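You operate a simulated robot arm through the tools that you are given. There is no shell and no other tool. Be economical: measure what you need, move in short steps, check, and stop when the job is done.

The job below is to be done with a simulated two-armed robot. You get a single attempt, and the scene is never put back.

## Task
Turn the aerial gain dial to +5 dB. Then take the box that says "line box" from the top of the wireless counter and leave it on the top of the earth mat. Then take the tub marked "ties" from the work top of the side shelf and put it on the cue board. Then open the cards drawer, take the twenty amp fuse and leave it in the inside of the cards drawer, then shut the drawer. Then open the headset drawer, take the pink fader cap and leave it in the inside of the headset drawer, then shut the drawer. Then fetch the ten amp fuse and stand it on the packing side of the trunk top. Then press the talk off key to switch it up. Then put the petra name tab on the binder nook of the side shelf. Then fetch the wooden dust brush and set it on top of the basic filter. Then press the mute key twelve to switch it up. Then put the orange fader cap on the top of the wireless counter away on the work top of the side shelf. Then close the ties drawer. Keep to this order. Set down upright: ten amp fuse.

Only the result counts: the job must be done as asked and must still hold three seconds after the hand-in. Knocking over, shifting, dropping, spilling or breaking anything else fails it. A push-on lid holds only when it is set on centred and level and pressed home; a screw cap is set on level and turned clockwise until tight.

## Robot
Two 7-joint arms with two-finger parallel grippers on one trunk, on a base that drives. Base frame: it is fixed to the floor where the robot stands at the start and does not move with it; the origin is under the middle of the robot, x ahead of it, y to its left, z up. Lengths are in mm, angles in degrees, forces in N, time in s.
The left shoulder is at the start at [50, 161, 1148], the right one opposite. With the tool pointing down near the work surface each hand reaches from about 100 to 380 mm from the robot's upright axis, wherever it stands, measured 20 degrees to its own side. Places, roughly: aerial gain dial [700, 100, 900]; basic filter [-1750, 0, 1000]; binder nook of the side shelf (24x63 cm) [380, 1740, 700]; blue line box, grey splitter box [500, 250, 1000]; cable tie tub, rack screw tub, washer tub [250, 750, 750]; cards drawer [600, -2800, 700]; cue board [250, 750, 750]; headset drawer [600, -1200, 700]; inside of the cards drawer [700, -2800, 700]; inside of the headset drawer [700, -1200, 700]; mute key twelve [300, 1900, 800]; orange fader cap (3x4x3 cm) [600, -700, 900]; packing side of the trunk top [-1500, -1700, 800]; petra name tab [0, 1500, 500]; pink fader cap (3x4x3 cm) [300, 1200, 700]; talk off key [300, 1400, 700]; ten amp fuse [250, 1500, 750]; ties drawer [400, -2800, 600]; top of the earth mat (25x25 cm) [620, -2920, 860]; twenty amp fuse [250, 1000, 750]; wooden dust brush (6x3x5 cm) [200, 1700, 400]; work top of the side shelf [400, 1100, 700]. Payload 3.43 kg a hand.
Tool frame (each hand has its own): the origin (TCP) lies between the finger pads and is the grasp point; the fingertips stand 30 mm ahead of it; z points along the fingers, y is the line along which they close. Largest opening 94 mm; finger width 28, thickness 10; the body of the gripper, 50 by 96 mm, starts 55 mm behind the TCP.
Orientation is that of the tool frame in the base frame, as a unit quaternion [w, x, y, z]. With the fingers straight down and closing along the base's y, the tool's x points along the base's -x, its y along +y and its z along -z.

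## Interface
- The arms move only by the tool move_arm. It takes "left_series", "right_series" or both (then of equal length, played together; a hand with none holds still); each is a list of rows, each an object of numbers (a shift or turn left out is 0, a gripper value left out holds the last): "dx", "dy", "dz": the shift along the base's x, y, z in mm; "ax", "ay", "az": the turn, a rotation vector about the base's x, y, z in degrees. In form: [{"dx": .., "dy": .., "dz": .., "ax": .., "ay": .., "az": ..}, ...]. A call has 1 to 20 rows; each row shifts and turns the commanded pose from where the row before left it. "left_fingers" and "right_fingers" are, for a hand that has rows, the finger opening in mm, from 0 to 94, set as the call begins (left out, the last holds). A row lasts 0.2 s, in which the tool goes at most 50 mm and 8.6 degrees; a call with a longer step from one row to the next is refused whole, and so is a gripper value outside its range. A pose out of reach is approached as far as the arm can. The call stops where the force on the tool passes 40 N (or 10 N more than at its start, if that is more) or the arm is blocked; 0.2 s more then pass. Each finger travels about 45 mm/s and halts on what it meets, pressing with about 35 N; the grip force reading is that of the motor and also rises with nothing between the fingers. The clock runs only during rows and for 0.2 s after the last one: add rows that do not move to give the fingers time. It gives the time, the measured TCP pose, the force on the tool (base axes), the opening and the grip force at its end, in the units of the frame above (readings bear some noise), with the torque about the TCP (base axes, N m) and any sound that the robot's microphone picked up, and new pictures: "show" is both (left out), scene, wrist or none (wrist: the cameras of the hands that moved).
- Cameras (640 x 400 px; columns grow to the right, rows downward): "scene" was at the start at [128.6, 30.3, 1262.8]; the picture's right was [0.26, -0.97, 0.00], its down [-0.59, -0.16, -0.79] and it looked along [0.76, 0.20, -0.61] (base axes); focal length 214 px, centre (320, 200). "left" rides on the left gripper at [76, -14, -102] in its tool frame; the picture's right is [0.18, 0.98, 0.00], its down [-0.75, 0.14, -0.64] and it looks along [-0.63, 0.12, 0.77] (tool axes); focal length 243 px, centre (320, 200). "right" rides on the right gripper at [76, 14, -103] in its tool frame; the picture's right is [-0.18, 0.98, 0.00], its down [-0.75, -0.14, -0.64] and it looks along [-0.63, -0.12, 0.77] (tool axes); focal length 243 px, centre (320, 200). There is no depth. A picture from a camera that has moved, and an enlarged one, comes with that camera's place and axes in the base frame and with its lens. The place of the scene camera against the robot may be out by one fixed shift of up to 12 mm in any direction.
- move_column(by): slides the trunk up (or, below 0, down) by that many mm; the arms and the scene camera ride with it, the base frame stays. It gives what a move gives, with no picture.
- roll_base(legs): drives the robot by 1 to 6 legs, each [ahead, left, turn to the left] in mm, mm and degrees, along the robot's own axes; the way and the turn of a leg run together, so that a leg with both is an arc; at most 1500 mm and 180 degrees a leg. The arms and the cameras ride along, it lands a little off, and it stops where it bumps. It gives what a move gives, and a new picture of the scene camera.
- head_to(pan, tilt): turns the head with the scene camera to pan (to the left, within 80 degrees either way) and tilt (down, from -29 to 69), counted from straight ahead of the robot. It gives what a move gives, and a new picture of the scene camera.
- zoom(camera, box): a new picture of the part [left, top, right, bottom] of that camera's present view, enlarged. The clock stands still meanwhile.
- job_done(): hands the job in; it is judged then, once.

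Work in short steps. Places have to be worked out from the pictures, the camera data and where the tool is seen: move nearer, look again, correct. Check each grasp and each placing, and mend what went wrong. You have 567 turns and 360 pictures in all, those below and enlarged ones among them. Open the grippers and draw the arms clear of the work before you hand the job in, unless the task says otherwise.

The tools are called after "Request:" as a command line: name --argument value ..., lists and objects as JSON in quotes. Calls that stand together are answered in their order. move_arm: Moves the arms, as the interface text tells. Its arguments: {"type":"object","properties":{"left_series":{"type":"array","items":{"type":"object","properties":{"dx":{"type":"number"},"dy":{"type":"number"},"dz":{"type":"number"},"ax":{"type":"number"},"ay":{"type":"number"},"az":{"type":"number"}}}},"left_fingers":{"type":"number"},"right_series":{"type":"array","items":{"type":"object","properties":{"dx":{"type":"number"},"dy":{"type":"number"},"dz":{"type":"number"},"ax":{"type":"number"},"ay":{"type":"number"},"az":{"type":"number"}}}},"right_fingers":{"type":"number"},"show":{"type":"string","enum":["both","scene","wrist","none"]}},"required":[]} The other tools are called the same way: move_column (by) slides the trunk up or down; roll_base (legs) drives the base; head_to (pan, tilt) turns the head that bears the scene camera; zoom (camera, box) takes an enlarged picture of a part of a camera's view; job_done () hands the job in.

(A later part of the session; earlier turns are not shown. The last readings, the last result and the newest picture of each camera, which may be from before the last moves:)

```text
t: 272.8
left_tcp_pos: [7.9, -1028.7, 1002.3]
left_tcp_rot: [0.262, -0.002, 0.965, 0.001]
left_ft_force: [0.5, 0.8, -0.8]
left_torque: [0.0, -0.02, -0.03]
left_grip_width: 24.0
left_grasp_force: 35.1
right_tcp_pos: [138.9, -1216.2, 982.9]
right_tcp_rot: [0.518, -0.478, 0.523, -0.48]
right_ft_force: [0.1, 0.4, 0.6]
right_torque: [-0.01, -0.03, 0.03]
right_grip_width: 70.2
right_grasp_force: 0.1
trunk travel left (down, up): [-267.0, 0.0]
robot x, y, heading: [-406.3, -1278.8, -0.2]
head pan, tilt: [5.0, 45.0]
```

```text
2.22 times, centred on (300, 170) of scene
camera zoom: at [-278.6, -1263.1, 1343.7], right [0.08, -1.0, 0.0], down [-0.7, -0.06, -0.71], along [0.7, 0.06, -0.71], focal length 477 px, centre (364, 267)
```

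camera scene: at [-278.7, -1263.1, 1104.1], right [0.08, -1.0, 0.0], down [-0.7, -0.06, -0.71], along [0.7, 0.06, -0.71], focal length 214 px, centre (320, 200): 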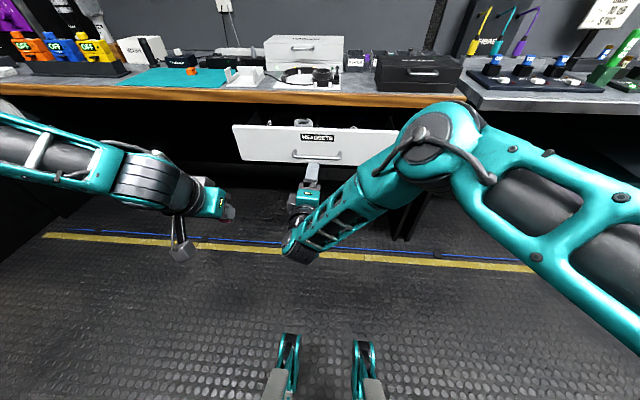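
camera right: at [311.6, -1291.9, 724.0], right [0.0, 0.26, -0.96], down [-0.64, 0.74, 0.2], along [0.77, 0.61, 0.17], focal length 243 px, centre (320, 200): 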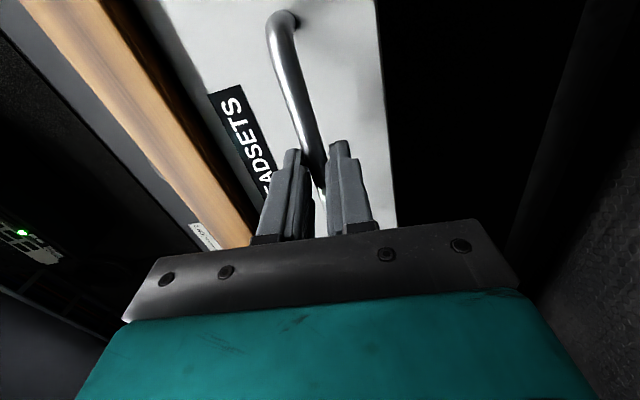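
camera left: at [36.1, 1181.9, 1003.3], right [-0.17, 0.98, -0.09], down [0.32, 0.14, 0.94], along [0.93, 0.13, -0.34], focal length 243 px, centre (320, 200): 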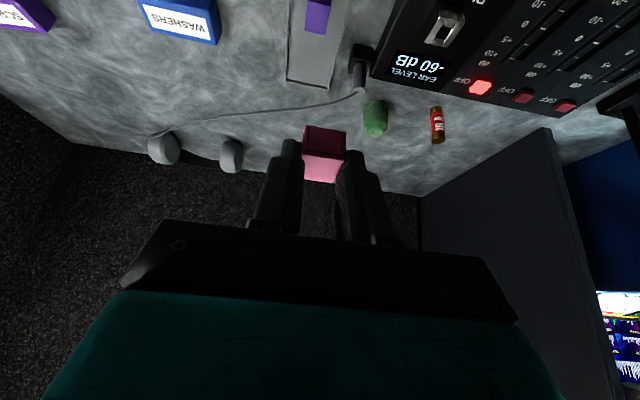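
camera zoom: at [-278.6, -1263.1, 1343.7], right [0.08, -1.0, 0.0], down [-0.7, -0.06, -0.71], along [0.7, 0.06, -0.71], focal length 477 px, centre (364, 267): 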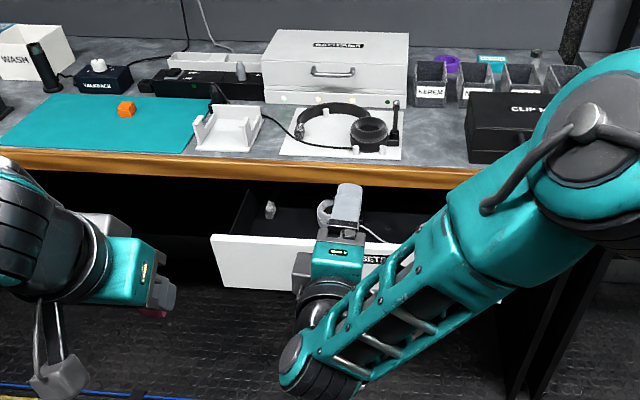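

Request:
move_arm --right_series '[{"dz": 30, "dx": -5, "dy": -25}, {"dz": 30, "dx": -5, "dy": -25}, {"dz": 30, "dx": -5, "dy": -25}, {"dz": 30, "dx": -5, "dy": -25}, {"dz": 30, "dx": -5, "dy": -25}]' --left_series '[{"az": -8.5, "dy": 6}, {"az": -8.5, "dy": 6}, {"az": -8.5, "dy": 6}, {"az": -8.5, "dy": 6}, {"az": -8.5, "dy": 6}]' --show "none"

Request:
move_arm --left_series '[{"az": -8.5}, {"az": -8.5}, {"az": -8.5}, {"az": -8.5}, {"az": -8.5}]' --show "none"

Request:
roll_base --legs '[[150, -170, 0.3]]'

Request:
zoom --camera "left" --box '[0, 0, 640, 400]'

```text
t: 274.0
left_tcp_pos: [8.2, -999.6, 1002.8]
left_tcp_rot: [0.245, 0.348, 0.9, -0.092]
left_ft_force: [-0.8, 0.8, -0.1]
left_torque: [0.0, -0.01, 0.0]
left_grip_width: 23.7
left_grasp_force: 35.1
right_tcp_pos: [113.4, -1340.4, 1134.4]
right_tcp_rot: [0.519, -0.478, 0.523, -0.478]
right_ft_force: [-0.4, 0.4, -0.2]
right_torque: [0.03, 0.01, 0.01]
right_grip_width: 69.9
right_grasp_force: 0.0
trunk travel left (down, up): [-267.0, 0.0]
robot x, y, heading: [-408.2, -1279.2, -0.1]
head pan, tilt: [5.0, 45.0]
```

```text
t: 275.2
left_tcp_pos: [7.6, -998.1, 1001.8]
left_tcp_rot: [0.193, 0.651, 0.712, -0.177]
left_ft_force: [-0.4, 0.5, -0.4]
left_torque: [0.03, 0.0, 0.0]
left_grip_width: 23.5
left_grasp_force: 34.5
right_tcp_pos: [114.4, -1339.3, 1134.6]
right_tcp_rot: [0.518, -0.479, 0.522, -0.479]
right_ft_force: [0.5, -0.8, 0.1]
right_torque: [0.03, 0.01, -0.02]
right_grip_width: 70.0
right_grasp_force: 0.2
trunk travel left (down, up): [-267.0, 0.0]
robot x, y, heading: [-403.5, -1276.4, -0.5]
head pan, tilt: [5.0, 45.0]
```

```text
t: 276.9
left_tcp_pos: [151.6, -1167.9, 1002.6]
left_tcp_rot: [0.195, 0.649, 0.715, -0.176]
left_ft_force: [0.0, 0.3, -0.2]
left_torque: [-0.04, 0.01, -0.02]
left_grip_width: 23.8
left_grasp_force: 34.9
right_tcp_pos: [262.5, -1507.4, 1134.5]
right_tcp_rot: [0.519, -0.479, 0.521, -0.479]
right_ft_force: [-0.1, 0.1, -0.3]
right_torque: [0.03, 0.0, 0.02]
right_grip_width: 70.0
right_grasp_force: 0.0
trunk travel left (down, up): [-267.0, 0.0]
robot x, y, heading: [-255.5, -1450.9, -0.1]
head pan, tilt: [5.0, 45.0]
camera scene: at [-132.1, -1433.7, 1343.7], right [0.09, -1.0, 0.0], down [-0.7, -0.06, -0.71], along [0.7, 0.06, -0.71], focal length 214 px, centre (320, 200)
```

scene: 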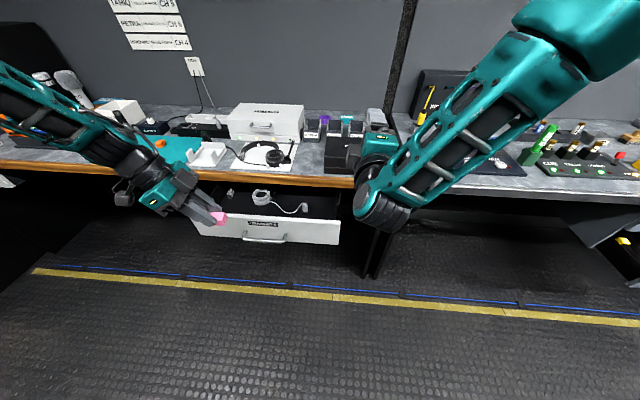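

```text
1.00 times, centred on (320, 200) of left
camera zoom: at [127.9, -1051.6, 1052.4], right [0.96, 0.25, -0.09], down [0.17, -0.31, 0.94], along [0.21, -0.92, -0.34], focal length 243 px, centre (320, 200)
```

zoom: 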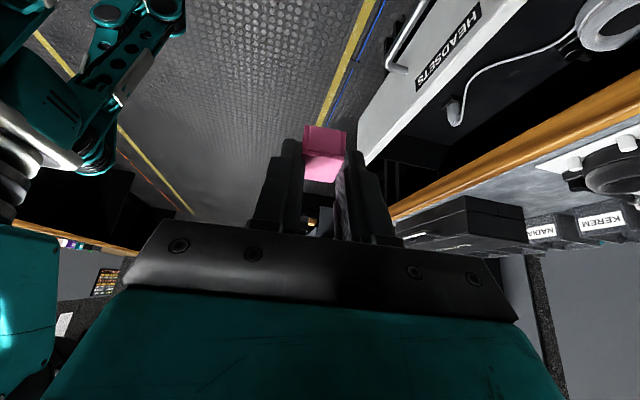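

Request:
zoom --camera "scene" --box '[180, 150, 370, 270]'

```text
3.33 times, centred on (275, 210) of scene
camera zoom: at [-132.1, -1433.7, 1343.7], right [0.09, -1.0, 0.0], down [-0.7, -0.06, -0.71], along [0.7, 0.06, -0.71], focal length 715 px, centre (470, 167)
```

zoom: 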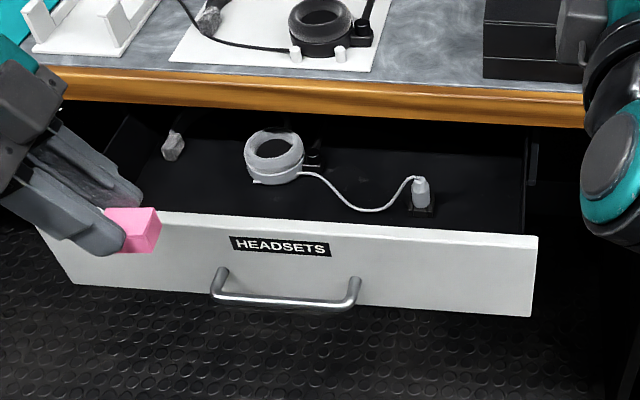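

The strip just behind the drawer front is free. I tuck the right arm in, roll ahead 120 mm, and bring the cap over [360, −1165].

Request:
move_arm --right_series '[{"dx": -25, "dz": 15}, {"dx": -25, "dz": 15}, {"dx": -20, "dz": 15}]' --show "none"

Request:
roll_base --legs '[[120, 0, 0]]'

Request:
move_arm --left_series '[{"dx": 25, "dy": 2}, {"dx": 25}, {"dx": 25}, {"dx": 15}, {}]' --show "wrist"

```text
t: 277.7
left_tcp_pos: [151.8, -1168.0, 1003.0]
left_tcp_rot: [0.195, 0.649, 0.715, -0.175]
left_ft_force: [0.5, 0.1, 0.1]
left_torque: [-0.03, -0.04, -0.03]
left_grip_width: 23.6
left_grasp_force: 35.0
right_tcp_pos: [190.9, -1507.5, 1177.5]
right_tcp_rot: [0.519, -0.48, 0.521, -0.478]
right_ft_force: [0.2, 0.5, -0.1]
right_torque: [-0.01, 0.0, -0.03]
right_grip_width: 70.1
right_grasp_force: 0.0
trunk travel left (down, up): [-267.0, 0.0]
robot x, y, heading: [-260.0, -1448.9, -0.2]
head pan, tilt: [5.0, 45.0]
```

```text
t: 278.9
left_tcp_pos: [273.5, -1168.0, 1002.4]
left_tcp_rot: [0.194, 0.649, 0.714, -0.177]
left_ft_force: [0.3, -0.1, 0.0]
left_torque: [0.0, 0.0, -0.02]
left_grip_width: 23.7
left_grasp_force: 34.6
right_tcp_pos: [312.2, -1507.5, 1177.0]
right_tcp_rot: [0.518, -0.48, 0.522, -0.478]
right_ft_force: [-0.8, -0.7, -0.7]
right_torque: [0.01, -0.04, -0.02]
right_grip_width: 70.1
right_grasp_force: 0.1
trunk travel left (down, up): [-267.0, 0.0]
robot x, y, heading: [-141.3, -1447.6, -0.0]
head pan, tilt: [5.0, 45.0]
camera scene: at [-11.7, -1433.3, 1343.6], right [0.09, -1.0, 0.0], down [-0.71, -0.06, -0.71], along [0.7, 0.06, -0.71], focal length 214 px, centre (320, 200)
```

scene: 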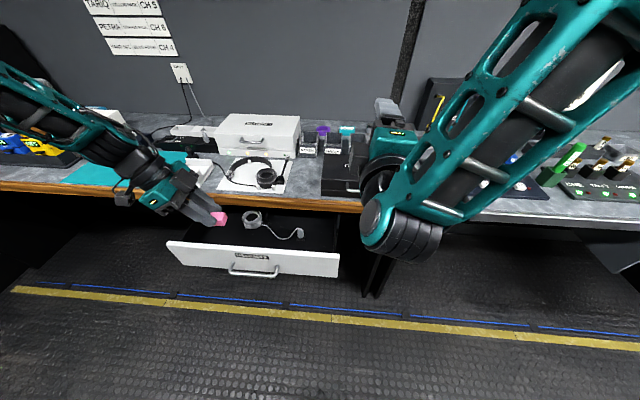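

```text
t: 280.1
left_tcp_pos: [361.9, -1166.3, 1002.1]
left_tcp_rot: [0.194, 0.648, 0.715, -0.176]
left_ft_force: [0.1, -0.3, 0.5]
left_torque: [0.02, -0.01, 0.01]
left_grip_width: 23.5
left_grasp_force: 35.4
right_tcp_pos: [310.2, -1507.6, 1176.7]
right_tcp_rot: [0.519, -0.48, 0.522, -0.478]
right_ft_force: [0.0, -0.8, 0.6]
right_torque: [0.01, 0.02, -0.01]
right_grip_width: 69.9
right_grasp_force: 0.1
trunk travel left (down, up): [-267.0, 0.0]
robot x, y, heading: [-141.7, -1447.3, 0.2]
head pan, tilt: [5.0, 45.0]
camera left: at [337.3, -1050.2, 1052.9], right [0.96, 0.25, -0.09], down [0.17, -0.31, 0.94], along [0.21, -0.92, -0.34], focal length 243 px, centre (320, 200)
```

left: 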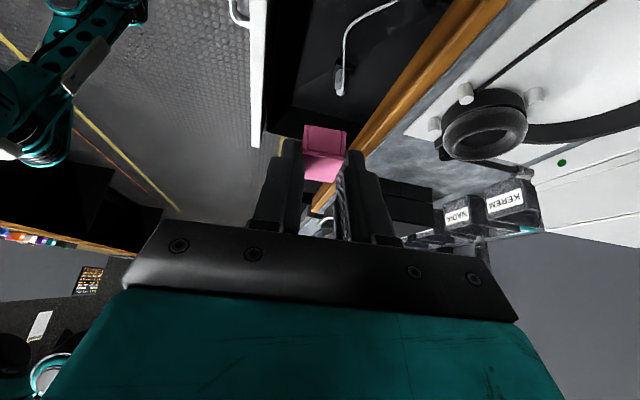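

Request:
move_column --by -190

Request:
zoom --camera "left" --box '[0, 0, 640, 400]'

Request:
zoom --camera "scene" --box '[100, 60, 420, 260]'

```text
t: 282.2
left_tcp_pos: [361.5, -1166.8, 813.2]
left_tcp_rot: [0.195, 0.648, 0.715, -0.176]
left_ft_force: [0.6, -0.7, 0.4]
left_torque: [-0.02, -0.03, -0.01]
left_grip_width: 23.6
left_grasp_force: 35.6
right_tcp_pos: [311.5, -1507.4, 988.3]
right_tcp_rot: [0.519, -0.479, 0.522, -0.479]
right_ft_force: [-0.6, -0.3, 0.4]
right_torque: [0.03, 0.03, 0.0]
right_grip_width: 70.2
right_grasp_force: 0.1
trunk travel left (down, up): [-77.0, 190.0]
robot x, y, heading: [-139.1, -1449.1, 0.1]
head pan, tilt: [5.0, 45.0]
```

```text
1.00 times, centred on (320, 200) of left
camera zoom: at [337.1, -1050.2, 863.1], right [0.96, 0.25, -0.09], down [0.17, -0.31, 0.94], along [0.21, -0.92, -0.34], focal length 243 px, centre (320, 200)
```

zoom: 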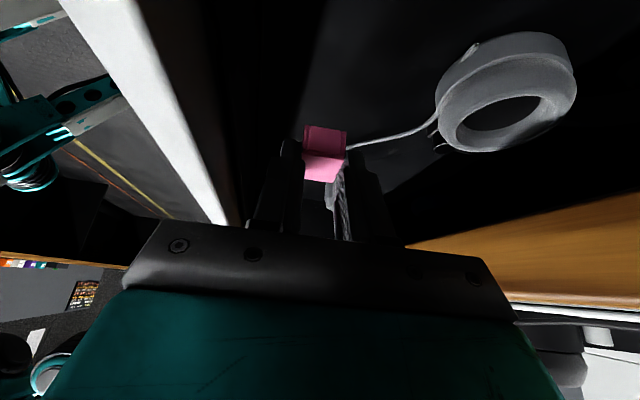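

```text
2.00 times, centred on (260, 160) of scene
camera zoom: at [-12.8, -1433.3, 1153.8], right [0.09, -1.0, 0.0], down [-0.7, -0.06, -0.71], along [0.7, 0.06, -0.71], focal length 429 px, centre (440, 280)
```

zoom: 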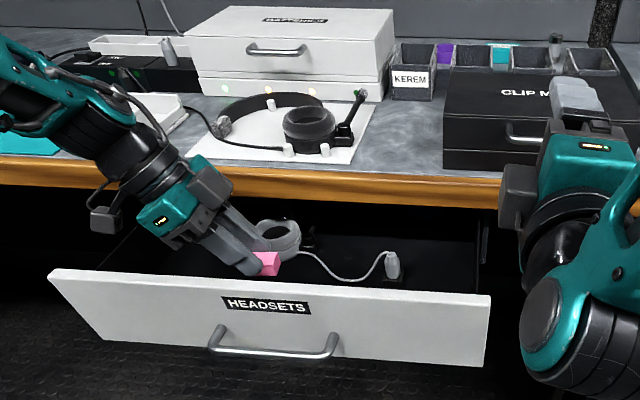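

Request:
move_column --by -55

Request:
move_arm --left_series '[{"dz": -5}, {"dz": -5}, {"dz": -4}, {"dz": -4}, {"dz": -4}, {"dz": -4}, {"dz": -4}, {}]' --show "none"

```text
t: 283.2
left_tcp_pos: [362.0, -1166.5, 757.8]
left_tcp_rot: [0.195, 0.648, 0.715, -0.176]
left_ft_force: [-0.4, 0.1, 0.0]
left_torque: [0.01, 0.03, -0.01]
left_grip_width: 23.6
left_grasp_force: 34.6
right_tcp_pos: [310.5, -1508.3, 932.8]
right_tcp_rot: [0.519, -0.479, 0.522, -0.478]
right_ft_force: [-0.1, -0.3, 0.5]
right_torque: [0.0, 0.02, -0.02]
right_grip_width: 69.9
right_grasp_force: 0.1
trunk travel left (down, up): [-22.0, 245.0]
robot x, y, heading: [-138.9, -1446.8, -0.2]
head pan, tilt: [5.0, 45.0]
```

```text
t: 283.9
left_tcp_pos: [366.5, -1165.0, 755.2]
left_tcp_rot: [0.202, 0.65, 0.713, -0.172]
left_ft_force: [0.8, 2.0, 14.7]
left_torque: [0.7, 0.87, -0.18]
left_grip_width: 23.8
left_grasp_force: 34.6
right_tcp_pos: [311.7, -1506.9, 932.6]
right_tcp_rot: [0.52, -0.478, 0.522, -0.478]
right_ft_force: [-0.1, 0.2, -1.0]
right_torque: [0.0, -0.01, 0.04]
right_grip_width: 69.8
right_grasp_force: 0.0
trunk travel left (down, up): [-22.0, 245.0]
robot x, y, heading: [-140.9, -1448.7, -0.2]
head pan, tilt: [5.0, 45.0]
stopped in row 3 (left hand): the force on the tool passed its limit (the readings are from after the stop); the commanded pose is now the measured one
```

Torques show the gripper body touching the front panel's top. I raise 8 mm, straighten the yaw by 5°, shift 10 mm inward, and try again.

Request:
move_arm --left_series '[{"dz": 8}, {"az": -5, "dx": 8}, {"dx": 4}, {}]' --show "wrist"

```text
t: 284.9
left_tcp_pos: [377.6, -1165.2, 759.0]
left_tcp_rot: [0.19, 0.68, 0.684, -0.181]
left_ft_force: [-0.3, -0.3, 0.3]
left_torque: [0.02, 0.02, 0.02]
left_grip_width: 23.8
left_grasp_force: 35.2
right_tcp_pos: [311.1, -1506.6, 932.6]
right_tcp_rot: [0.518, -0.479, 0.522, -0.479]
right_ft_force: [-0.3, 0.0, 0.0]
right_torque: [0.01, 0.03, 0.02]
right_grip_width: 69.8
right_grasp_force: 0.0
trunk travel left (down, up): [-22.0, 245.0]
robot x, y, heading: [-137.1, -1449.8, 0.2]
head pan, tilt: [5.0, 45.0]
camera left: at [361.5, -1046.9, 808.5], right [0.98, 0.17, -0.08], down [0.13, -0.32, 0.94], along [0.13, -0.93, -0.34], focal length 243 px, centre (320, 200)
```

left: 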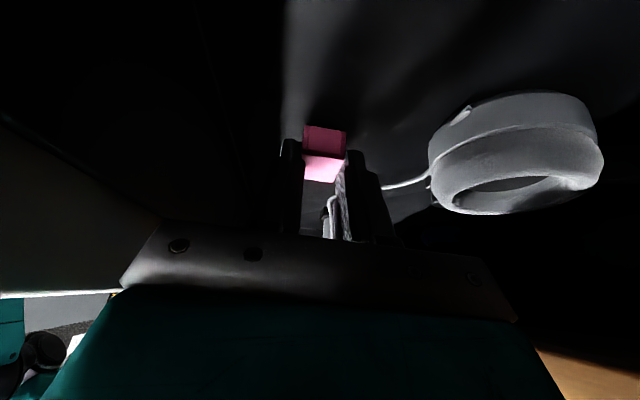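

Request:
move_arm --left_series '[{"dz": -5}, {"dz": -5}, {"dz": -4}, {"dz": -4}, {"dz": -4}, {"dz": -4}, {}]' --show "none"

```text
t: 286.0
left_tcp_pos: [380.3, -1166.1, 749.2]
left_tcp_rot: [0.198, 0.679, 0.685, -0.176]
left_ft_force: [1.6, 1.1, 12.6]
left_torque: [-0.03, 0.1, -0.11]
left_grip_width: 23.6
left_grasp_force: 34.8
right_tcp_pos: [310.8, -1507.7, 933.5]
right_tcp_rot: [0.52, -0.479, 0.521, -0.478]
right_ft_force: [-0.4, 0.0, 0.1]
right_torque: [-0.02, -0.02, -0.01]
right_grip_width: 69.9
right_grasp_force: 0.1
trunk travel left (down, up): [-22.0, 245.0]
robot x, y, heading: [-137.2, -1445.9, -0.0]
head pan, tilt: [5.0, 45.0]
stopped in row 5 (left hand): the force on the tool passed its limit (the readings are from after the stop); the commanded pose is now the measured one
```

Torque is small now, so it's the cap on the drawer floor. I release and lift.

Request:
move_arm --left_series '[{"dz": -1}, {}]' --show "none"

Request:
move_arm --left_series '[{}, {}, {"dz": 12}, {"dz": 20}, {"dz": 25}, {"dz": 30}]' --left_fingers 44 --show "wrist"

```text
t: 286.6
left_tcp_pos: [380.9, -1167.5, 748.8]
left_tcp_rot: [0.198, 0.68, 0.684, -0.177]
left_ft_force: [2.9, 3.4, 26.3]
left_torque: [-0.07, 0.25, 0.08]
left_grip_width: 23.4
left_grasp_force: 35.0
right_tcp_pos: [310.5, -1506.8, 933.9]
right_tcp_rot: [0.521, -0.479, 0.521, -0.477]
right_ft_force: [0.1, -0.4, -0.7]
right_torque: [0.0, -0.01, 0.03]
right_grip_width: 69.8
right_grasp_force: 0.1
trunk travel left (down, up): [-22.0, 245.0]
robot x, y, heading: [-140.9, -1448.8, -0.1]
head pan, tilt: [5.0, 45.0]
```

```text
t: 288.0
left_tcp_pos: [380.1, -1167.1, 832.3]
left_tcp_rot: [0.195, 0.679, 0.685, -0.179]
left_ft_force: [0.1, -0.4, -0.2]
left_torque: [-0.02, -0.02, 0.04]
left_grip_width: 44.1
left_grasp_force: 0.1
right_tcp_pos: [311.5, -1506.3, 932.6]
right_tcp_rot: [0.52, -0.479, 0.521, -0.478]
right_ft_force: [-0.7, 0.2, -0.5]
right_torque: [-0.02, -0.01, 0.02]
right_grip_width: 70.0
right_grasp_force: 0.0
trunk travel left (down, up): [-22.0, 245.0]
robot x, y, heading: [-136.8, -1450.2, 0.1]
head pan, tilt: [5.0, 45.0]
camera left: at [364.5, -1049.0, 881.2], right [0.98, 0.17, -0.07], down [0.13, -0.32, 0.94], along [0.14, -0.93, -0.34], focal length 243 px, centre (320, 200)
```

left: 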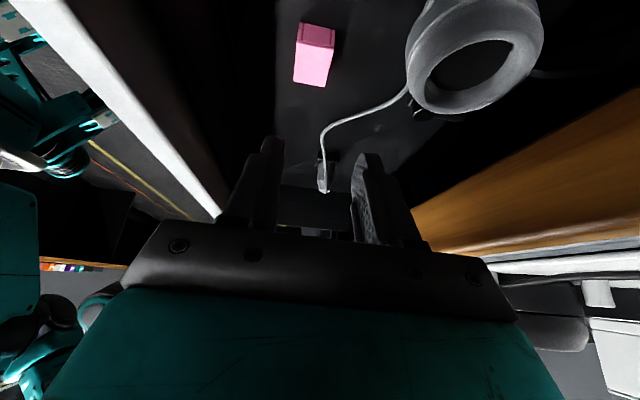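

The pink cap lies in the drawer. Now I back out, lift the left hand well clear, and line up the right hand to push the drawer shut.

Request:
move_column --by 150

Request:
roll_base --legs '[[-200, 0, 0], [0, 172, 0]]'

Request:
move_arm --right_series '[{"dz": -20, "dy": 10}, {"dz": -20, "dy": 10}, {"dz": -20, "dy": 10}, {"dz": -20, "dy": 10}, {"dz": -20, "dy": 10}, {"dz": -20, "dy": 12}, {"dz": -20, "dy": 12}, {"dz": -20, "dy": 12}, {"dz": -10, "dy": 12}, {"dy": 12}]' --left_series '[{"dz": 20, "dx": -10, "az": 8.5}, {"dz": 20, "dx": -10, "az": 8.5}, {"dz": 20, "dx": -10, "az": 8.5}, {"dz": 20, "dx": -10, "az": 8.5}, {"dz": 20, "dx": -10, "az": 8.5}, {"dz": 10, "dx": -10, "az": 8.5}, {"dz": 10, "az": 8.5}, {"dz": 10, "az": 8.5}, {"az": 8.5}, {"az": 8.5}]' --right_fingers 0 --show "scene"

```text
t: 289.7
left_tcp_pos: [381.0, -1166.7, 982.3]
left_tcp_rot: [0.196, 0.679, 0.685, -0.178]
left_ft_force: [0.2, 0.5, -0.7]
left_torque: [0.02, 0.02, 0.0]
left_grip_width: 44.0
left_grasp_force: 0.0
right_tcp_pos: [311.6, -1506.4, 1081.5]
right_tcp_rot: [0.52, -0.479, 0.521, -0.478]
right_ft_force: [0.1, 0.1, -0.1]
right_torque: [-0.01, 0.0, -0.01]
right_grip_width: 70.2
right_grasp_force: 0.0
trunk travel left (down, up): [-172.0, 95.0]
robot x, y, heading: [-142.8, -1443.7, 0.1]
head pan, tilt: [5.0, 45.0]
```

```text
t: 292.4
left_tcp_pos: [183.1, -995.9, 981.6]
left_tcp_rot: [0.195, 0.681, 0.683, -0.179]
left_ft_force: [-0.5, -0.4, 0.4]
left_torque: [-0.03, 0.0, 0.01]
left_grip_width: 43.9
left_grasp_force: 0.1
right_tcp_pos: [112.8, -1337.5, 1082.7]
right_tcp_rot: [0.519, -0.479, 0.522, -0.478]
right_ft_force: [-0.6, 0.6, -0.3]
right_torque: [0.01, -0.02, -0.02]
right_grip_width: 70.1
right_grasp_force: 0.0
trunk travel left (down, up): [-172.0, 95.0]
robot x, y, heading: [-335.7, -1273.0, -0.1]
head pan, tilt: [5.0, 45.0]
camera scene: at [-210.7, -1261.1, 1248.7], right [0.08, -1.0, 0.0], down [-0.7, -0.06, -0.71], along [0.7, 0.06, -0.71], focal length 214 px, centre (320, 200)
```

scene: 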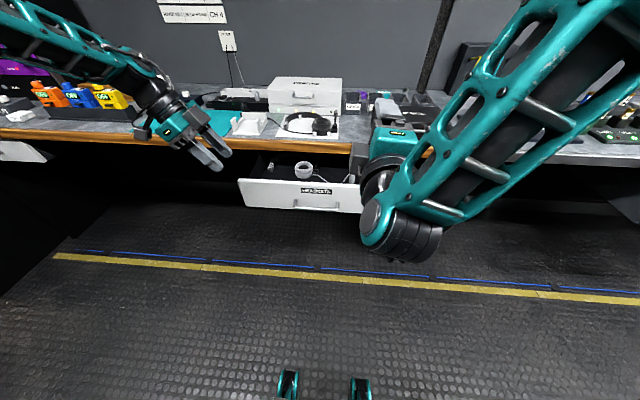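

```text
t: 294.6
left_tcp_pos: [128.6, -883.3, 1110.9]
left_tcp_rot: [0.266, 0.048, 0.963, -0.012]
left_ft_force: [0.5, 0.6, 0.3]
left_torque: [0.0, 0.02, 0.01]
left_grip_width: 44.2
left_grasp_force: 0.1
left hand out of reach, approached as far as the arm can: row 8, 9, 10
right_tcp_pos: [112.5, -1227.0, 912.2]
right_tcp_rot: [0.519, -0.478, 0.522, -0.479]
right_ft_force: [-0.5, -0.1, -0.1]
right_torque: [-0.02, 0.01, -0.02]
right_grip_width: 0.1
right_grasp_force: 32.8
trunk travel left (down, up): [-172.0, 95.0]
robot x, y, heading: [-339.0, -1276.1, -0.6]
head pan, tilt: [5.0, 45.0]
camera scene: at [-210.6, -1261.4, 1248.7], right [0.08, -1.0, 0.0], down [-0.7, -0.06, -0.71], along [0.7, 0.06, -0.71], focal length 214 px, centre (320, 200)
```

scene: 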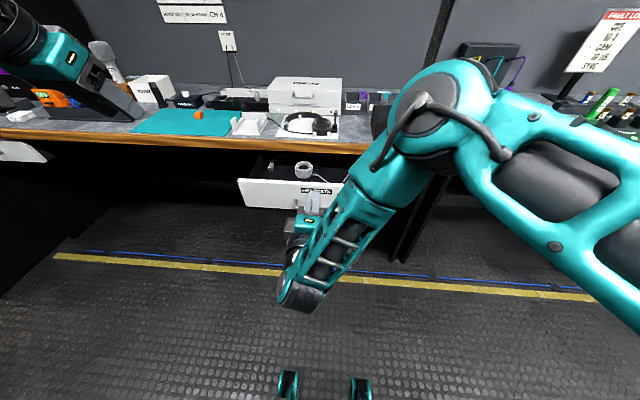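

Request:
move_column --by -130

Request:
move_arm --right_series '[{"dx": -20, "dy": 4}, {"dx": -20, "dy": 4}, {"dx": -10}]' --show "none"

Request:
roll_base --legs '[[155, 0, 0.3]]'

Request:
zoom --camera "right" --box '[0, 0, 640, 400]'

```text
t: 296.1
left_tcp_pos: [129.1, -882.5, 981.1]
left_tcp_rot: [0.266, 0.048, 0.963, -0.011]
left_ft_force: [-0.2, 0.2, 0.3]
left_torque: [-0.02, 0.01, -0.01]
left_grip_width: 44.0
left_grasp_force: 0.0
right_tcp_pos: [112.8, -1227.9, 781.6]
right_tcp_rot: [0.519, -0.478, 0.522, -0.479]
right_ft_force: [0.0, -0.2, 0.6]
right_torque: [-0.03, 0.03, -0.03]
right_grip_width: 0.0
right_grasp_force: 32.6
trunk travel left (down, up): [-42.0, 225.0]
robot x, y, heading: [-336.5, -1277.7, -0.2]
head pan, tilt: [5.0, 45.0]
```

```text
t: 296.9
left_tcp_pos: [128.5, -884.2, 980.3]
left_tcp_rot: [0.266, 0.048, 0.963, -0.011]
left_ft_force: [0.0, 0.3, -0.6]
left_torque: [-0.04, 0.01, 0.01]
left_grip_width: 43.9
left_grasp_force: 0.2
right_tcp_pos: [66.8, -1219.3, 782.2]
right_tcp_rot: [0.518, -0.479, 0.522, -0.479]
right_ft_force: [-0.1, 0.1, 0.3]
right_torque: [-0.03, 0.0, 0.02]
right_grip_width: 0.1
right_grasp_force: 32.6
right hand out of reach, approached as far as the arm can: row 3
trunk travel left (down, up): [-42.0, 225.0]
robot x, y, heading: [-335.8, -1276.0, 0.0]
head pan, tilt: [5.0, 45.0]
```

```text
t: 298.3
left_tcp_pos: [279.0, -879.2, 981.0]
left_tcp_rot: [0.265, 0.044, 0.963, -0.01]
left_ft_force: [-0.5, -0.5, 0.0]
left_torque: [0.0, 0.03, 0.01]
left_grip_width: 43.7
left_grasp_force: 0.1
right_tcp_pos: [220.8, -1216.0, 782.7]
right_tcp_rot: [0.52, -0.481, 0.521, -0.476]
right_ft_force: [0.3, -0.3, -0.2]
right_torque: [0.02, -0.02, 0.0]
right_grip_width: 0.1
right_grasp_force: 33.2
trunk travel left (down, up): [-42.0, 225.0]
robot x, y, heading: [-179.6, -1278.9, -0.1]
head pan, tilt: [5.0, 45.0]
camera scene: at [-57.5, -1260.7, 1118.7], right [0.09, -1.0, 0.0], down [-0.7, -0.06, -0.71], along [0.7, 0.06, -0.71], focal length 214 px, centre (320, 200)
```

scene: 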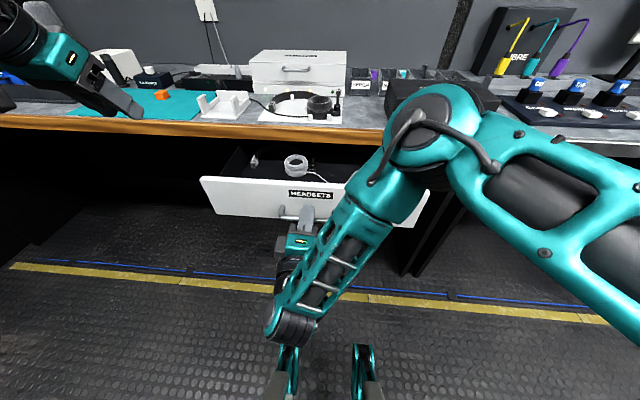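

```text
1.00 times, centred on (320, 200) of right
camera zoom: at [117.7, -1291.8, 762.2], right [-0.01, 0.27, -0.96], down [-0.64, 0.74, 0.21], along [0.76, 0.62, 0.17], focal length 243 px, centre (320, 200)
```

zoom: 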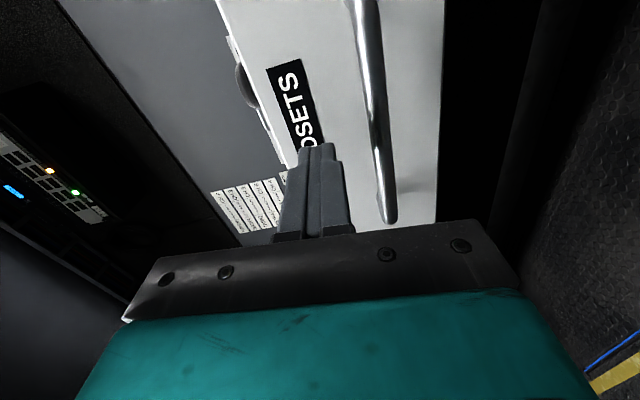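

Fingertips are just before the face, above the handle. I push in slowly until it stops.

Request:
move_arm --right_series '[{"dx": 12}, {"dx": 12}, {"dx": 12}, {"dx": 12}, {"dx": 12}, {"dx": 12}, {"dx": 12}, {"dx": 12}, {"dx": 12}, {"dx": 12}, {"dx": 12}, {"dx": 12}, {"dx": 12}, {"dx": 12}, {"dx": 12}]' --show "none"

Request:
move_arm --right_series '[{"dx": 8}, {"dx": 8}, {"dx": 7}, {"dx": 6}, {"dx": 6}, {"dx": 6}, {"dx": 6}]' --show "scene"

```text
t: 301.5
left_tcp_pos: [279.1, -879.4, 980.2]
left_tcp_rot: [0.266, 0.044, 0.963, -0.009]
left_ft_force: [0.1, -0.3, 0.9]
left_torque: [0.01, -0.01, 0.0]
left_grip_width: 44.2
left_grasp_force: 0.1
right_tcp_pos: [400.0, -1216.4, 782.9]
right_tcp_rot: [0.52, -0.481, 0.521, -0.475]
right_ft_force: [0.7, -0.5, 0.7]
right_torque: [-0.01, 0.04, 0.04]
right_grip_width: 0.1
right_grasp_force: 33.0
trunk travel left (down, up): [-42.0, 225.0]
robot x, y, heading: [-182.9, -1274.9, -0.1]
head pan, tilt: [5.0, 45.0]
```

```text
t: 303.0
left_tcp_pos: [276.4, -881.3, 982.0]
left_tcp_rot: [0.267, 0.045, 0.963, -0.011]
left_ft_force: [-0.2, 0.2, 1.3]
left_torque: [-0.01, 0.03, -0.01]
left_grip_width: 43.9
left_grasp_force: 0.0
right_tcp_pos: [436.8, -1215.1, 784.6]
right_tcp_rot: [0.518, -0.48, 0.523, -0.477]
right_ft_force: [-20.1, -7.1, 9.0]
right_torque: [0.11, -0.37, 0.0]
right_grip_width: 0.0
right_grasp_force: 32.7
trunk travel left (down, up): [-42.0, 225.0]
robot x, y, heading: [-189.8, -1276.2, -0.1]
head pan, tilt: [5.0, 45.0]
stopped in row 7 (right hand): the force on the tool passed its limit (the readings are from after the stop); the commanded pose is now the measured one
camera scene: at [-61.1, -1261.9, 1119.3], right [0.09, -1.0, 0.0], down [-0.7, -0.06, -0.71], along [0.71, 0.06, -0.7], focal length 214 px, centre (320, 200)
```

scene: 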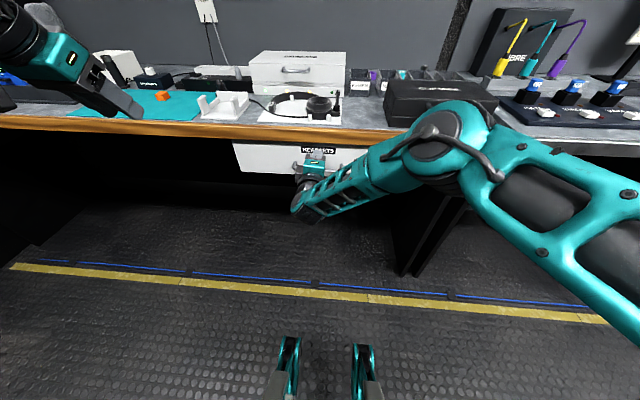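

Shut. Now for the ten amp fuse: I withdraw the right hand, raise, and drive back to the side shelf (fuse ≈ [340, 1405]).

Request:
move_arm --right_series '[{"dx": -30}, {"dx": -40}, {"dx": -40}, {"dx": -40}, {"dx": -30, "dz": 15, "dy": -20}, {"dz": 30, "dy": -20}, {"dz": 30, "dy": -20}, {"dz": 30, "dy": -20}]' --show "none"

Request:
move_column --by 180

Request:
move_arm --right_series '[{"ay": 8.5}, {"ay": 8.5}, {"ay": 8.5}, {"ay": 8.5}, {"ay": 8.5}, {"ay": 8.5}, {"ay": 8.5}, {"ay": 8.5}, {"ay": 8.5}, {"ay": 8.5}, {"ay": 5}]' --show "none"

Request:
roll_base --legs '[[-130, 0, 0], [0, 1470, 0], [0, 900, 0]]'

```text
t: 304.8
left_tcp_pos: [277.3, -880.6, 980.0]
left_tcp_rot: [0.266, 0.045, 0.963, -0.011]
left_ft_force: [-1.1, 0.6, -0.4]
left_torque: [0.01, 0.0, -0.07]
left_grip_width: 44.0
left_grasp_force: 0.0
right_tcp_pos: [258.3, -1294.9, 885.0]
right_tcp_rot: [0.516, -0.482, 0.524, -0.475]
right_ft_force: [-0.6, -0.5, -0.1]
right_torque: [0.01, 0.02, -0.01]
right_grip_width: 0.0
right_grasp_force: 33.4
trunk travel left (down, up): [-42.0, 225.0]
robot x, y, heading: [-182.1, -1277.9, 0.3]
head pan, tilt: [5.0, 45.0]
```

```text
t: 306.8
left_tcp_pos: [277.6, -879.6, 1161.1]
left_tcp_rot: [0.266, 0.043, 0.963, -0.01]
left_ft_force: [0.0, -0.4, -0.1]
left_torque: [-0.01, 0.0, -0.01]
left_grip_width: 43.9
left_grasp_force: 0.1
right_tcp_pos: [258.5, -1294.9, 1063.8]
right_tcp_rot: [0.517, -0.483, 0.524, -0.475]
right_ft_force: [-0.3, -0.8, -0.1]
right_torque: [0.0, 0.02, 0.0]
right_grip_width: 0.0
right_grasp_force: 33.5
trunk travel left (down, up): [-222.0, 45.0]
robot x, y, heading: [-183.4, -1278.3, 0.1]
head pan, tilt: [5.0, 45.0]
```

```text
t: 309.2
left_tcp_pos: [277.6, -880.6, 1161.1]
left_tcp_rot: [0.267, 0.045, 0.963, -0.01]
left_ft_force: [-1.2, 0.2, -0.3]
left_torque: [0.0, -0.01, -0.01]
left_grip_width: 44.0
left_grasp_force: 0.1
right_tcp_pos: [259.2, -1294.6, 1064.7]
right_tcp_rot: [0.156, -0.661, 0.72, -0.142]
right_ft_force: [0.1, -0.2, 0.0]
right_torque: [0.01, 0.0, -0.02]
right_grip_width: 0.0
right_grasp_force: 33.2
right hand out of reach, approached as far as the arm can: row 8, 9, 10
trunk travel left (down, up): [-222.0, 45.0]
robot x, y, heading: [-181.5, -1274.4, 0.4]
head pan, tilt: [5.0, 45.0]
```

```text
t: 321.8
left_tcp_pos: [151.8, 1493.3, 1160.8]
left_tcp_rot: [0.266, 0.041, 0.963, -0.009]
left_ft_force: [0.0, 1.0, 0.4]
left_torque: [-0.01, 0.03, 0.0]
left_grip_width: 44.2
left_grasp_force: 0.0
right_tcp_pos: [135.0, 1079.6, 1063.9]
right_tcp_rot: [0.156, -0.664, 0.717, -0.142]
right_ft_force: [-0.3, 0.8, -0.2]
right_torque: [-0.01, 0.03, 0.01]
right_grip_width: 0.0
right_grasp_force: 33.3
trunk travel left (down, up): [-222.0, 45.0]
robot x, y, heading: [-307.3, 1092.0, 0.7]
head pan, tilt: [5.0, 45.0]
camera scene: at [-182.0, 1109.9, 1298.8], right [0.1, -1.0, 0.0], down [-0.7, -0.07, -0.71], along [0.7, 0.07, -0.71], focal length 214 px, centre (320, 200)
```

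scene: 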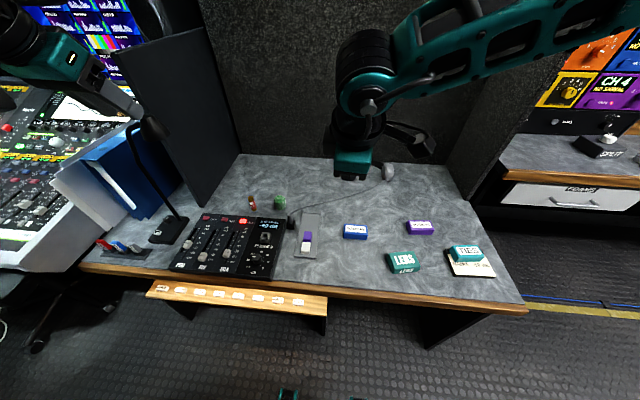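

The red fuse is at about [335, 1410]. I shift 80 mm left and 50 mm ahead and bring the left hand in above it.

Request:
roll_base --legs '[[50, 70, -0.6]]'

Request:
move_arm --left_series '[{"dy": -35, "az": 4.9}, {"dy": -35}, {"dy": -35}, {"dy": -35, "dz": -10}, {"dy": -18, "dz": -30}, {"dz": -40}, {"dz": -40}, {"dz": -40}]' --left_fingers 60 --show "both"

```text
t: 322.9
left_tcp_pos: [203.8, 1559.7, 1161.2]
left_tcp_rot: [0.265, 0.045, 0.963, -0.011]
left_ft_force: [-0.3, 1.1, -1.1]
left_torque: [0.01, 0.02, 0.0]
left_grip_width: 43.9
left_grasp_force: 0.1
right_tcp_pos: [185.0, 1147.7, 1063.4]
right_tcp_rot: [0.155, -0.661, 0.72, -0.143]
right_ft_force: [0.2, -0.1, -0.3]
right_torque: [0.02, 0.01, 0.0]
right_grip_width: 0.0
right_grasp_force: 32.6
trunk travel left (down, up): [-222.0, 45.0]
robot x, y, heading: [-259.8, 1164.6, 0.2]
head pan, tilt: [5.0, 45.0]
camera scene: at [-132.9, 1180.3, 1298.7], right [0.09, -1.0, 0.0], down [-0.7, -0.06, -0.71], along [0.7, 0.06, -0.71], focal length 214 px, centre (320, 200)
```

scene: 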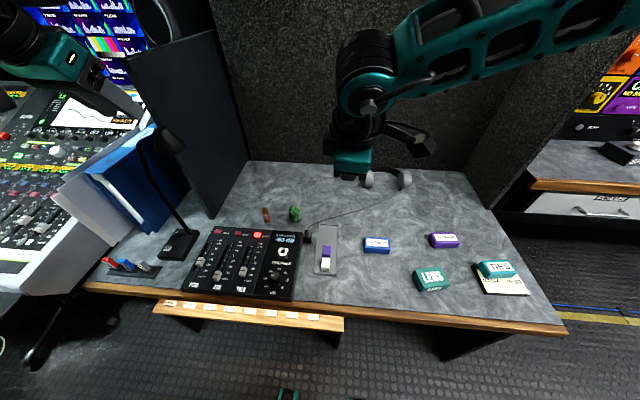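

```text
t: 324.1
left_tcp_pos: [206.4, 1582.7, 1110.2]
left_tcp_rot: [0.269, 0.007, 0.963, -0.002]
left_ft_force: [-12.5, -0.7, 9.3]
left_torque: [-0.43, 0.04, -0.5]
left_grip_width: 60.4
left_grasp_force: 1.1
left hand out of reach, approached as far as the arm can: row 1, 2, 3, 4, 5
right_tcp_pos: [181.7, 1146.7, 1065.0]
right_tcp_rot: [0.155, -0.661, 0.72, -0.143]
right_ft_force: [-0.3, -0.3, 0.3]
right_torque: [-0.03, -0.01, 0.0]
right_grip_width: 0.2
right_grasp_force: 33.4
trunk travel left (down, up): [-222.0, 45.0]
robot x, y, heading: [-260.5, 1164.5, 0.2]
head pan, tilt: [5.0, 45.0]
stopped in row 6 (left hand): the force on the tool passed its limit (the readings are from after the stop); the commanded pose is now the measured one
camera scene: at [-135.1, 1179.4, 1299.1], right [0.09, -1.0, 0.0], down [-0.7, -0.06, -0.71], along [0.71, 0.06, -0.71], focal length 214 px, centre (320, 200)
camera left: at [87.5, 1570.7, 1159.3], right [-0.14, 0.98, -0.1], down [0.31, 0.14, 0.94], along [0.94, 0.11, -0.33], focal length 243 px, centre (320, 200)
```

scene: 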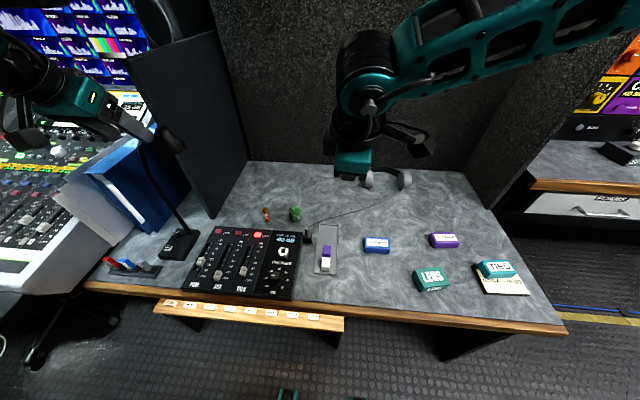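
left: 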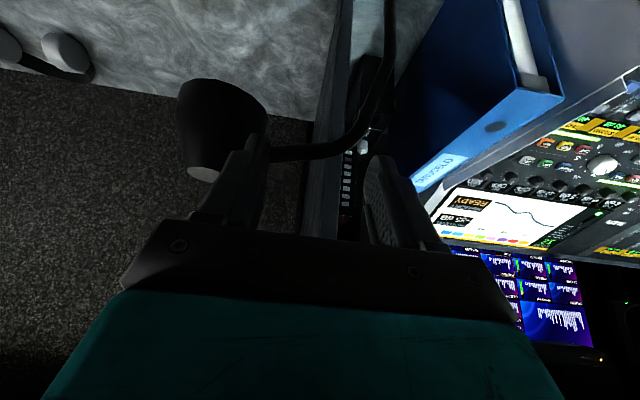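

The hand met the gooseneck microphone. I back straight up and away at once, then check it.

Request:
move_arm --left_series '[{"dx": -8, "dz": 20}, {"dx": -8, "dz": 25}, {"dx": -15, "dz": 10}, {"dx": -30}, {"dx": -30}]' --show "both"

```text
t: 325.3
left_tcp_pos: [114.9, 1590.6, 1164.3]
left_tcp_rot: [0.27, 0.01, 0.963, -0.005]
left_ft_force: [0.6, -0.6, 0.5]
left_torque: [0.01, -0.01, 0.01]
left_grip_width: 59.8
left_grasp_force: 0.1
left hand out of reach, approached as far as the arm can: row 3, 5
right_tcp_pos: [182.8, 1147.6, 1064.2]
right_tcp_rot: [0.156, -0.661, 0.72, -0.142]
right_ft_force: [-0.5, -0.4, 0.0]
right_torque: [0.01, 0.02, -0.01]
right_grip_width: 0.0
right_grasp_force: 33.4
trunk travel left (down, up): [-222.0, 45.0]
robot x, y, heading: [-260.0, 1163.3, 0.1]
head pan, tilt: [5.0, 45.0]
camera scene: at [-134.1, 1179.8, 1298.9], right [0.09, -1.0, 0.0], down [-0.7, -0.06, -0.71], along [0.7, 0.06, -0.71], focal length 214 px, centre (320, 200)
camera left: at [-3.6, 1579.3, 1212.8], right [-0.14, 0.99, -0.1], down [0.31, 0.14, 0.94], along [0.94, 0.1, -0.33], focal length 243 px, centre (320, 200)
```

scene: 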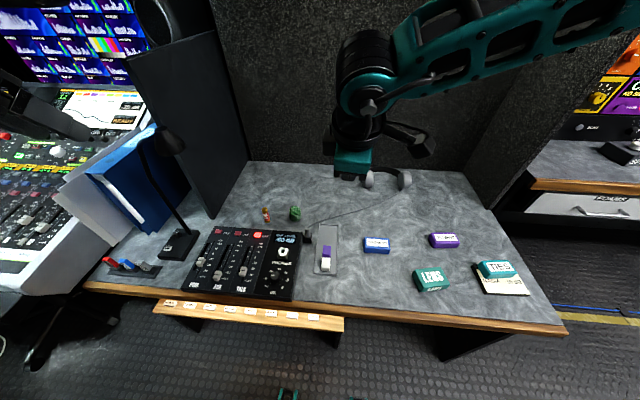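
left: 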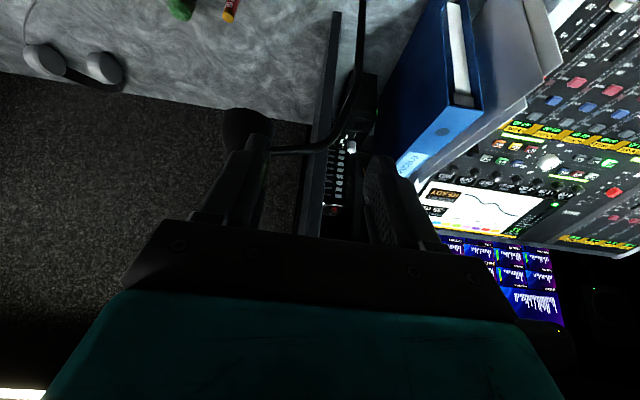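

The mic looks unmoved. I roll back 130 mm to be clear of it, lower the trunk, and bring the hand inward there.

Request:
roll_base --legs '[[-130, 0, 0]]'

Request:
move_column --by -130

Request:
move_arm --left_series '[{"dy": -30, "dx": 5, "dz": -10}, {"dy": -30, "dx": 5, "dz": -10}, {"dy": -30, "dx": 5, "dz": -10}, {"dy": -30, "dx": 5, "dz": -10}, {"dy": -30, "dx": 5, "dz": -10}, {"dy": -30, "dx": 5}]' --show "none"

Request:
roll_base --legs '[[128, 0, 0]]'

```text
t: 326.6
left_tcp_pos: [-17.1, 1591.1, 1165.8]
left_tcp_rot: [0.271, 0.009, 0.962, -0.005]
left_ft_force: [-0.6, 0.2, -0.2]
left_torque: [-0.01, 0.01, -0.02]
left_grip_width: 60.0
left_grasp_force: 0.0
right_tcp_pos: [52.7, 1146.9, 1064.8]
right_tcp_rot: [0.156, -0.662, 0.719, -0.142]
right_ft_force: [-0.1, 0.0, 0.2]
right_torque: [0.0, -0.03, -0.02]
right_grip_width: 0.2
right_grasp_force: 32.6
trunk travel left (down, up): [-222.0, 45.0]
robot x, y, heading: [-391.3, 1161.9, 0.4]
head pan, tilt: [5.0, 45.0]
camera scene: at [-264.9, 1179.3, 1298.9], right [0.09, -1.0, 0.0], down [-0.7, -0.06, -0.71], along [0.7, 0.06, -0.71], focal length 214 px, centre (320, 200)
```

scene: 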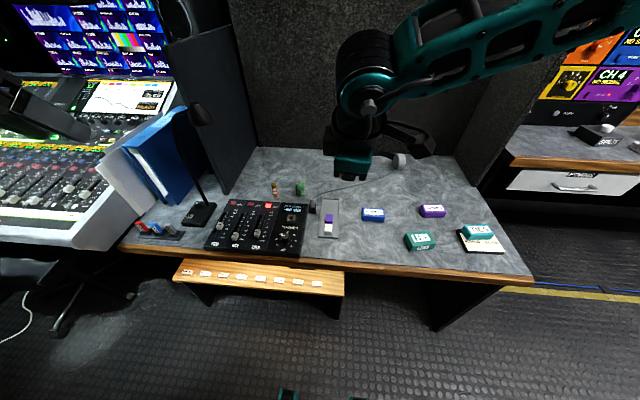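

```text
t: 328.2
left_tcp_pos: [-14.9, 1591.7, 1034.0]
left_tcp_rot: [0.27, 0.008, 0.963, -0.004]
left_ft_force: [-0.5, -0.4, 0.0]
left_torque: [-0.01, -0.03, 0.02]
left_grip_width: 60.0
left_grasp_force: 0.1
right_tcp_pos: [53.5, 1146.5, 934.7]
right_tcp_rot: [0.155, -0.663, 0.719, -0.143]
right_ft_force: [0.4, -0.9, -0.6]
right_torque: [0.0, -0.02, 0.03]
right_grip_width: 0.1
right_grasp_force: 33.2
trunk travel left (down, up): [-92.0, 175.0]
robot x, y, heading: [-392.3, 1162.0, 0.5]
head pan, tilt: [5.0, 45.0]
```

```text
t: 329.6
left_tcp_pos: [29.5, 1570.9, 964.2]
left_tcp_rot: [0.271, 0.011, 0.962, -0.012]
left_ft_force: [0.6, 0.6, 1.1]
left_torque: [0.03, 0.0, -0.03]
left_grip_width: 60.0
left_grasp_force: 0.1
left hand out of reach, approached as far as the arm can: row 1, 2, 3, 4, 5, 6
right_tcp_pos: [54.2, 1145.9, 934.7]
right_tcp_rot: [0.155, -0.662, 0.719, -0.142]
right_ft_force: [0.1, 0.1, 0.6]
right_torque: [0.01, 0.02, 0.01]
right_grip_width: 0.0
right_grasp_force: 32.8
trunk travel left (down, up): [-92.0, 175.0]
robot x, y, heading: [-388.6, 1164.6, 0.3]
head pan, tilt: [5.0, 45.0]
```

```text
t: 330.8
left_tcp_pos: [155.2, 1571.1, 964.8]
left_tcp_rot: [0.27, 0.013, 0.963, -0.012]
left_ft_force: [0.6, 0.5, -0.6]
left_torque: [0.03, 0.03, 0.06]
left_grip_width: 59.9
left_grasp_force: 0.1
right_tcp_pos: [179.9, 1145.2, 932.5]
right_tcp_rot: [0.155, -0.661, 0.72, -0.142]
right_ft_force: [0.4, -0.2, 0.2]
right_torque: [-0.02, -0.01, 0.0]
right_grip_width: 0.1
right_grasp_force: 33.5
trunk travel left (down, up): [-92.0, 175.0]
robot x, y, heading: [-261.9, 1163.7, 0.3]
head pan, tilt: [5.0, 45.0]
camera scene: at [-137.0, 1179.5, 1168.7], right [0.09, -1.0, 0.0], down [-0.7, -0.06, -0.71], along [0.7, 0.06, -0.71], focal length 214 px, centre (320, 200)
```

scene: 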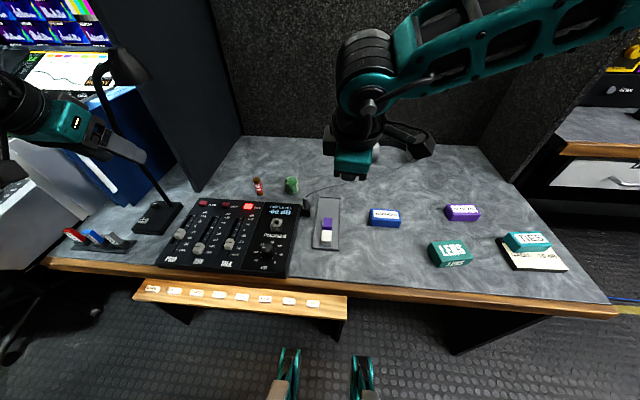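

The left arm seems stuck at a joint limit. I back off from the mic again and work the arm free.

Request:
roll_base --legs '[[-170, -150, 0]]'

Request:
move_arm --left_series '[{"az": -8, "dx": 10, "dz": -10}, {"az": -8, "dx": 20, "dz": -10}, {"az": -8, "dx": 20, "dz": -10}, {"az": -8, "dx": 20}, {"dx": 20, "dy": -20}, {"dx": 20, "dy": -20}, {"dy": -30}, {"dy": -30}, {"dy": -30}]' --show "none"

```text
t: 332.6
left_tcp_pos: [-11.9, 1419.3, 964.3]
left_tcp_rot: [0.271, 0.017, 0.962, -0.013]
left_ft_force: [-0.4, 0.0, 0.4]
left_torque: [0.03, 0.0, 0.0]
left_grip_width: 60.0
left_grasp_force: 0.0
right_tcp_pos: [9.1, 993.8, 933.5]
right_tcp_rot: [0.155, -0.658, 0.723, -0.144]
right_ft_force: [1.0, -0.7, -0.7]
right_torque: [-0.02, 0.0, 0.0]
right_grip_width: 0.2
right_grasp_force: 33.1
trunk travel left (down, up): [-92.0, 175.0]
robot x, y, heading: [-433.5, 1016.4, -0.6]
head pan, tilt: [5.0, 45.0]
camera scene: at [-307.3, 1029.4, 1168.8], right [0.08, -1.0, 0.0], down [-0.7, -0.06, -0.71], along [0.7, 0.06, -0.71], focal length 214 px, centre (320, 200)
```

scene: 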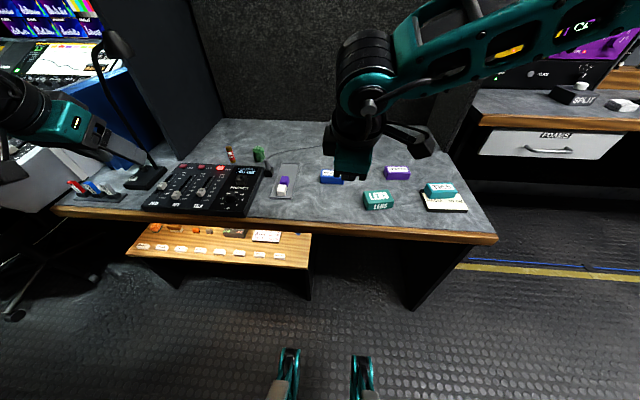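

```text
t: 334.6
left_tcp_pos: [101.5, 1289.6, 934.8]
left_tcp_rot: [0.257, 0.281, 0.921, -0.087]
left_ft_force: [-0.8, -0.5, 0.4]
left_torque: [-0.01, -0.02, 0.0]
left_grip_width: 60.0
left_grasp_force: 0.1
right_tcp_pos: [10.4, 992.7, 933.9]
right_tcp_rot: [0.155, -0.658, 0.723, -0.144]
right_ft_force: [0.1, -0.5, 0.0]
right_torque: [0.0, -0.02, -0.03]
right_grip_width: 0.0
right_grasp_force: 33.0
trunk travel left (down, up): [-92.0, 175.0]
robot x, y, heading: [-432.3, 1012.7, -0.4]
head pan, tilt: [5.0, 45.0]
```

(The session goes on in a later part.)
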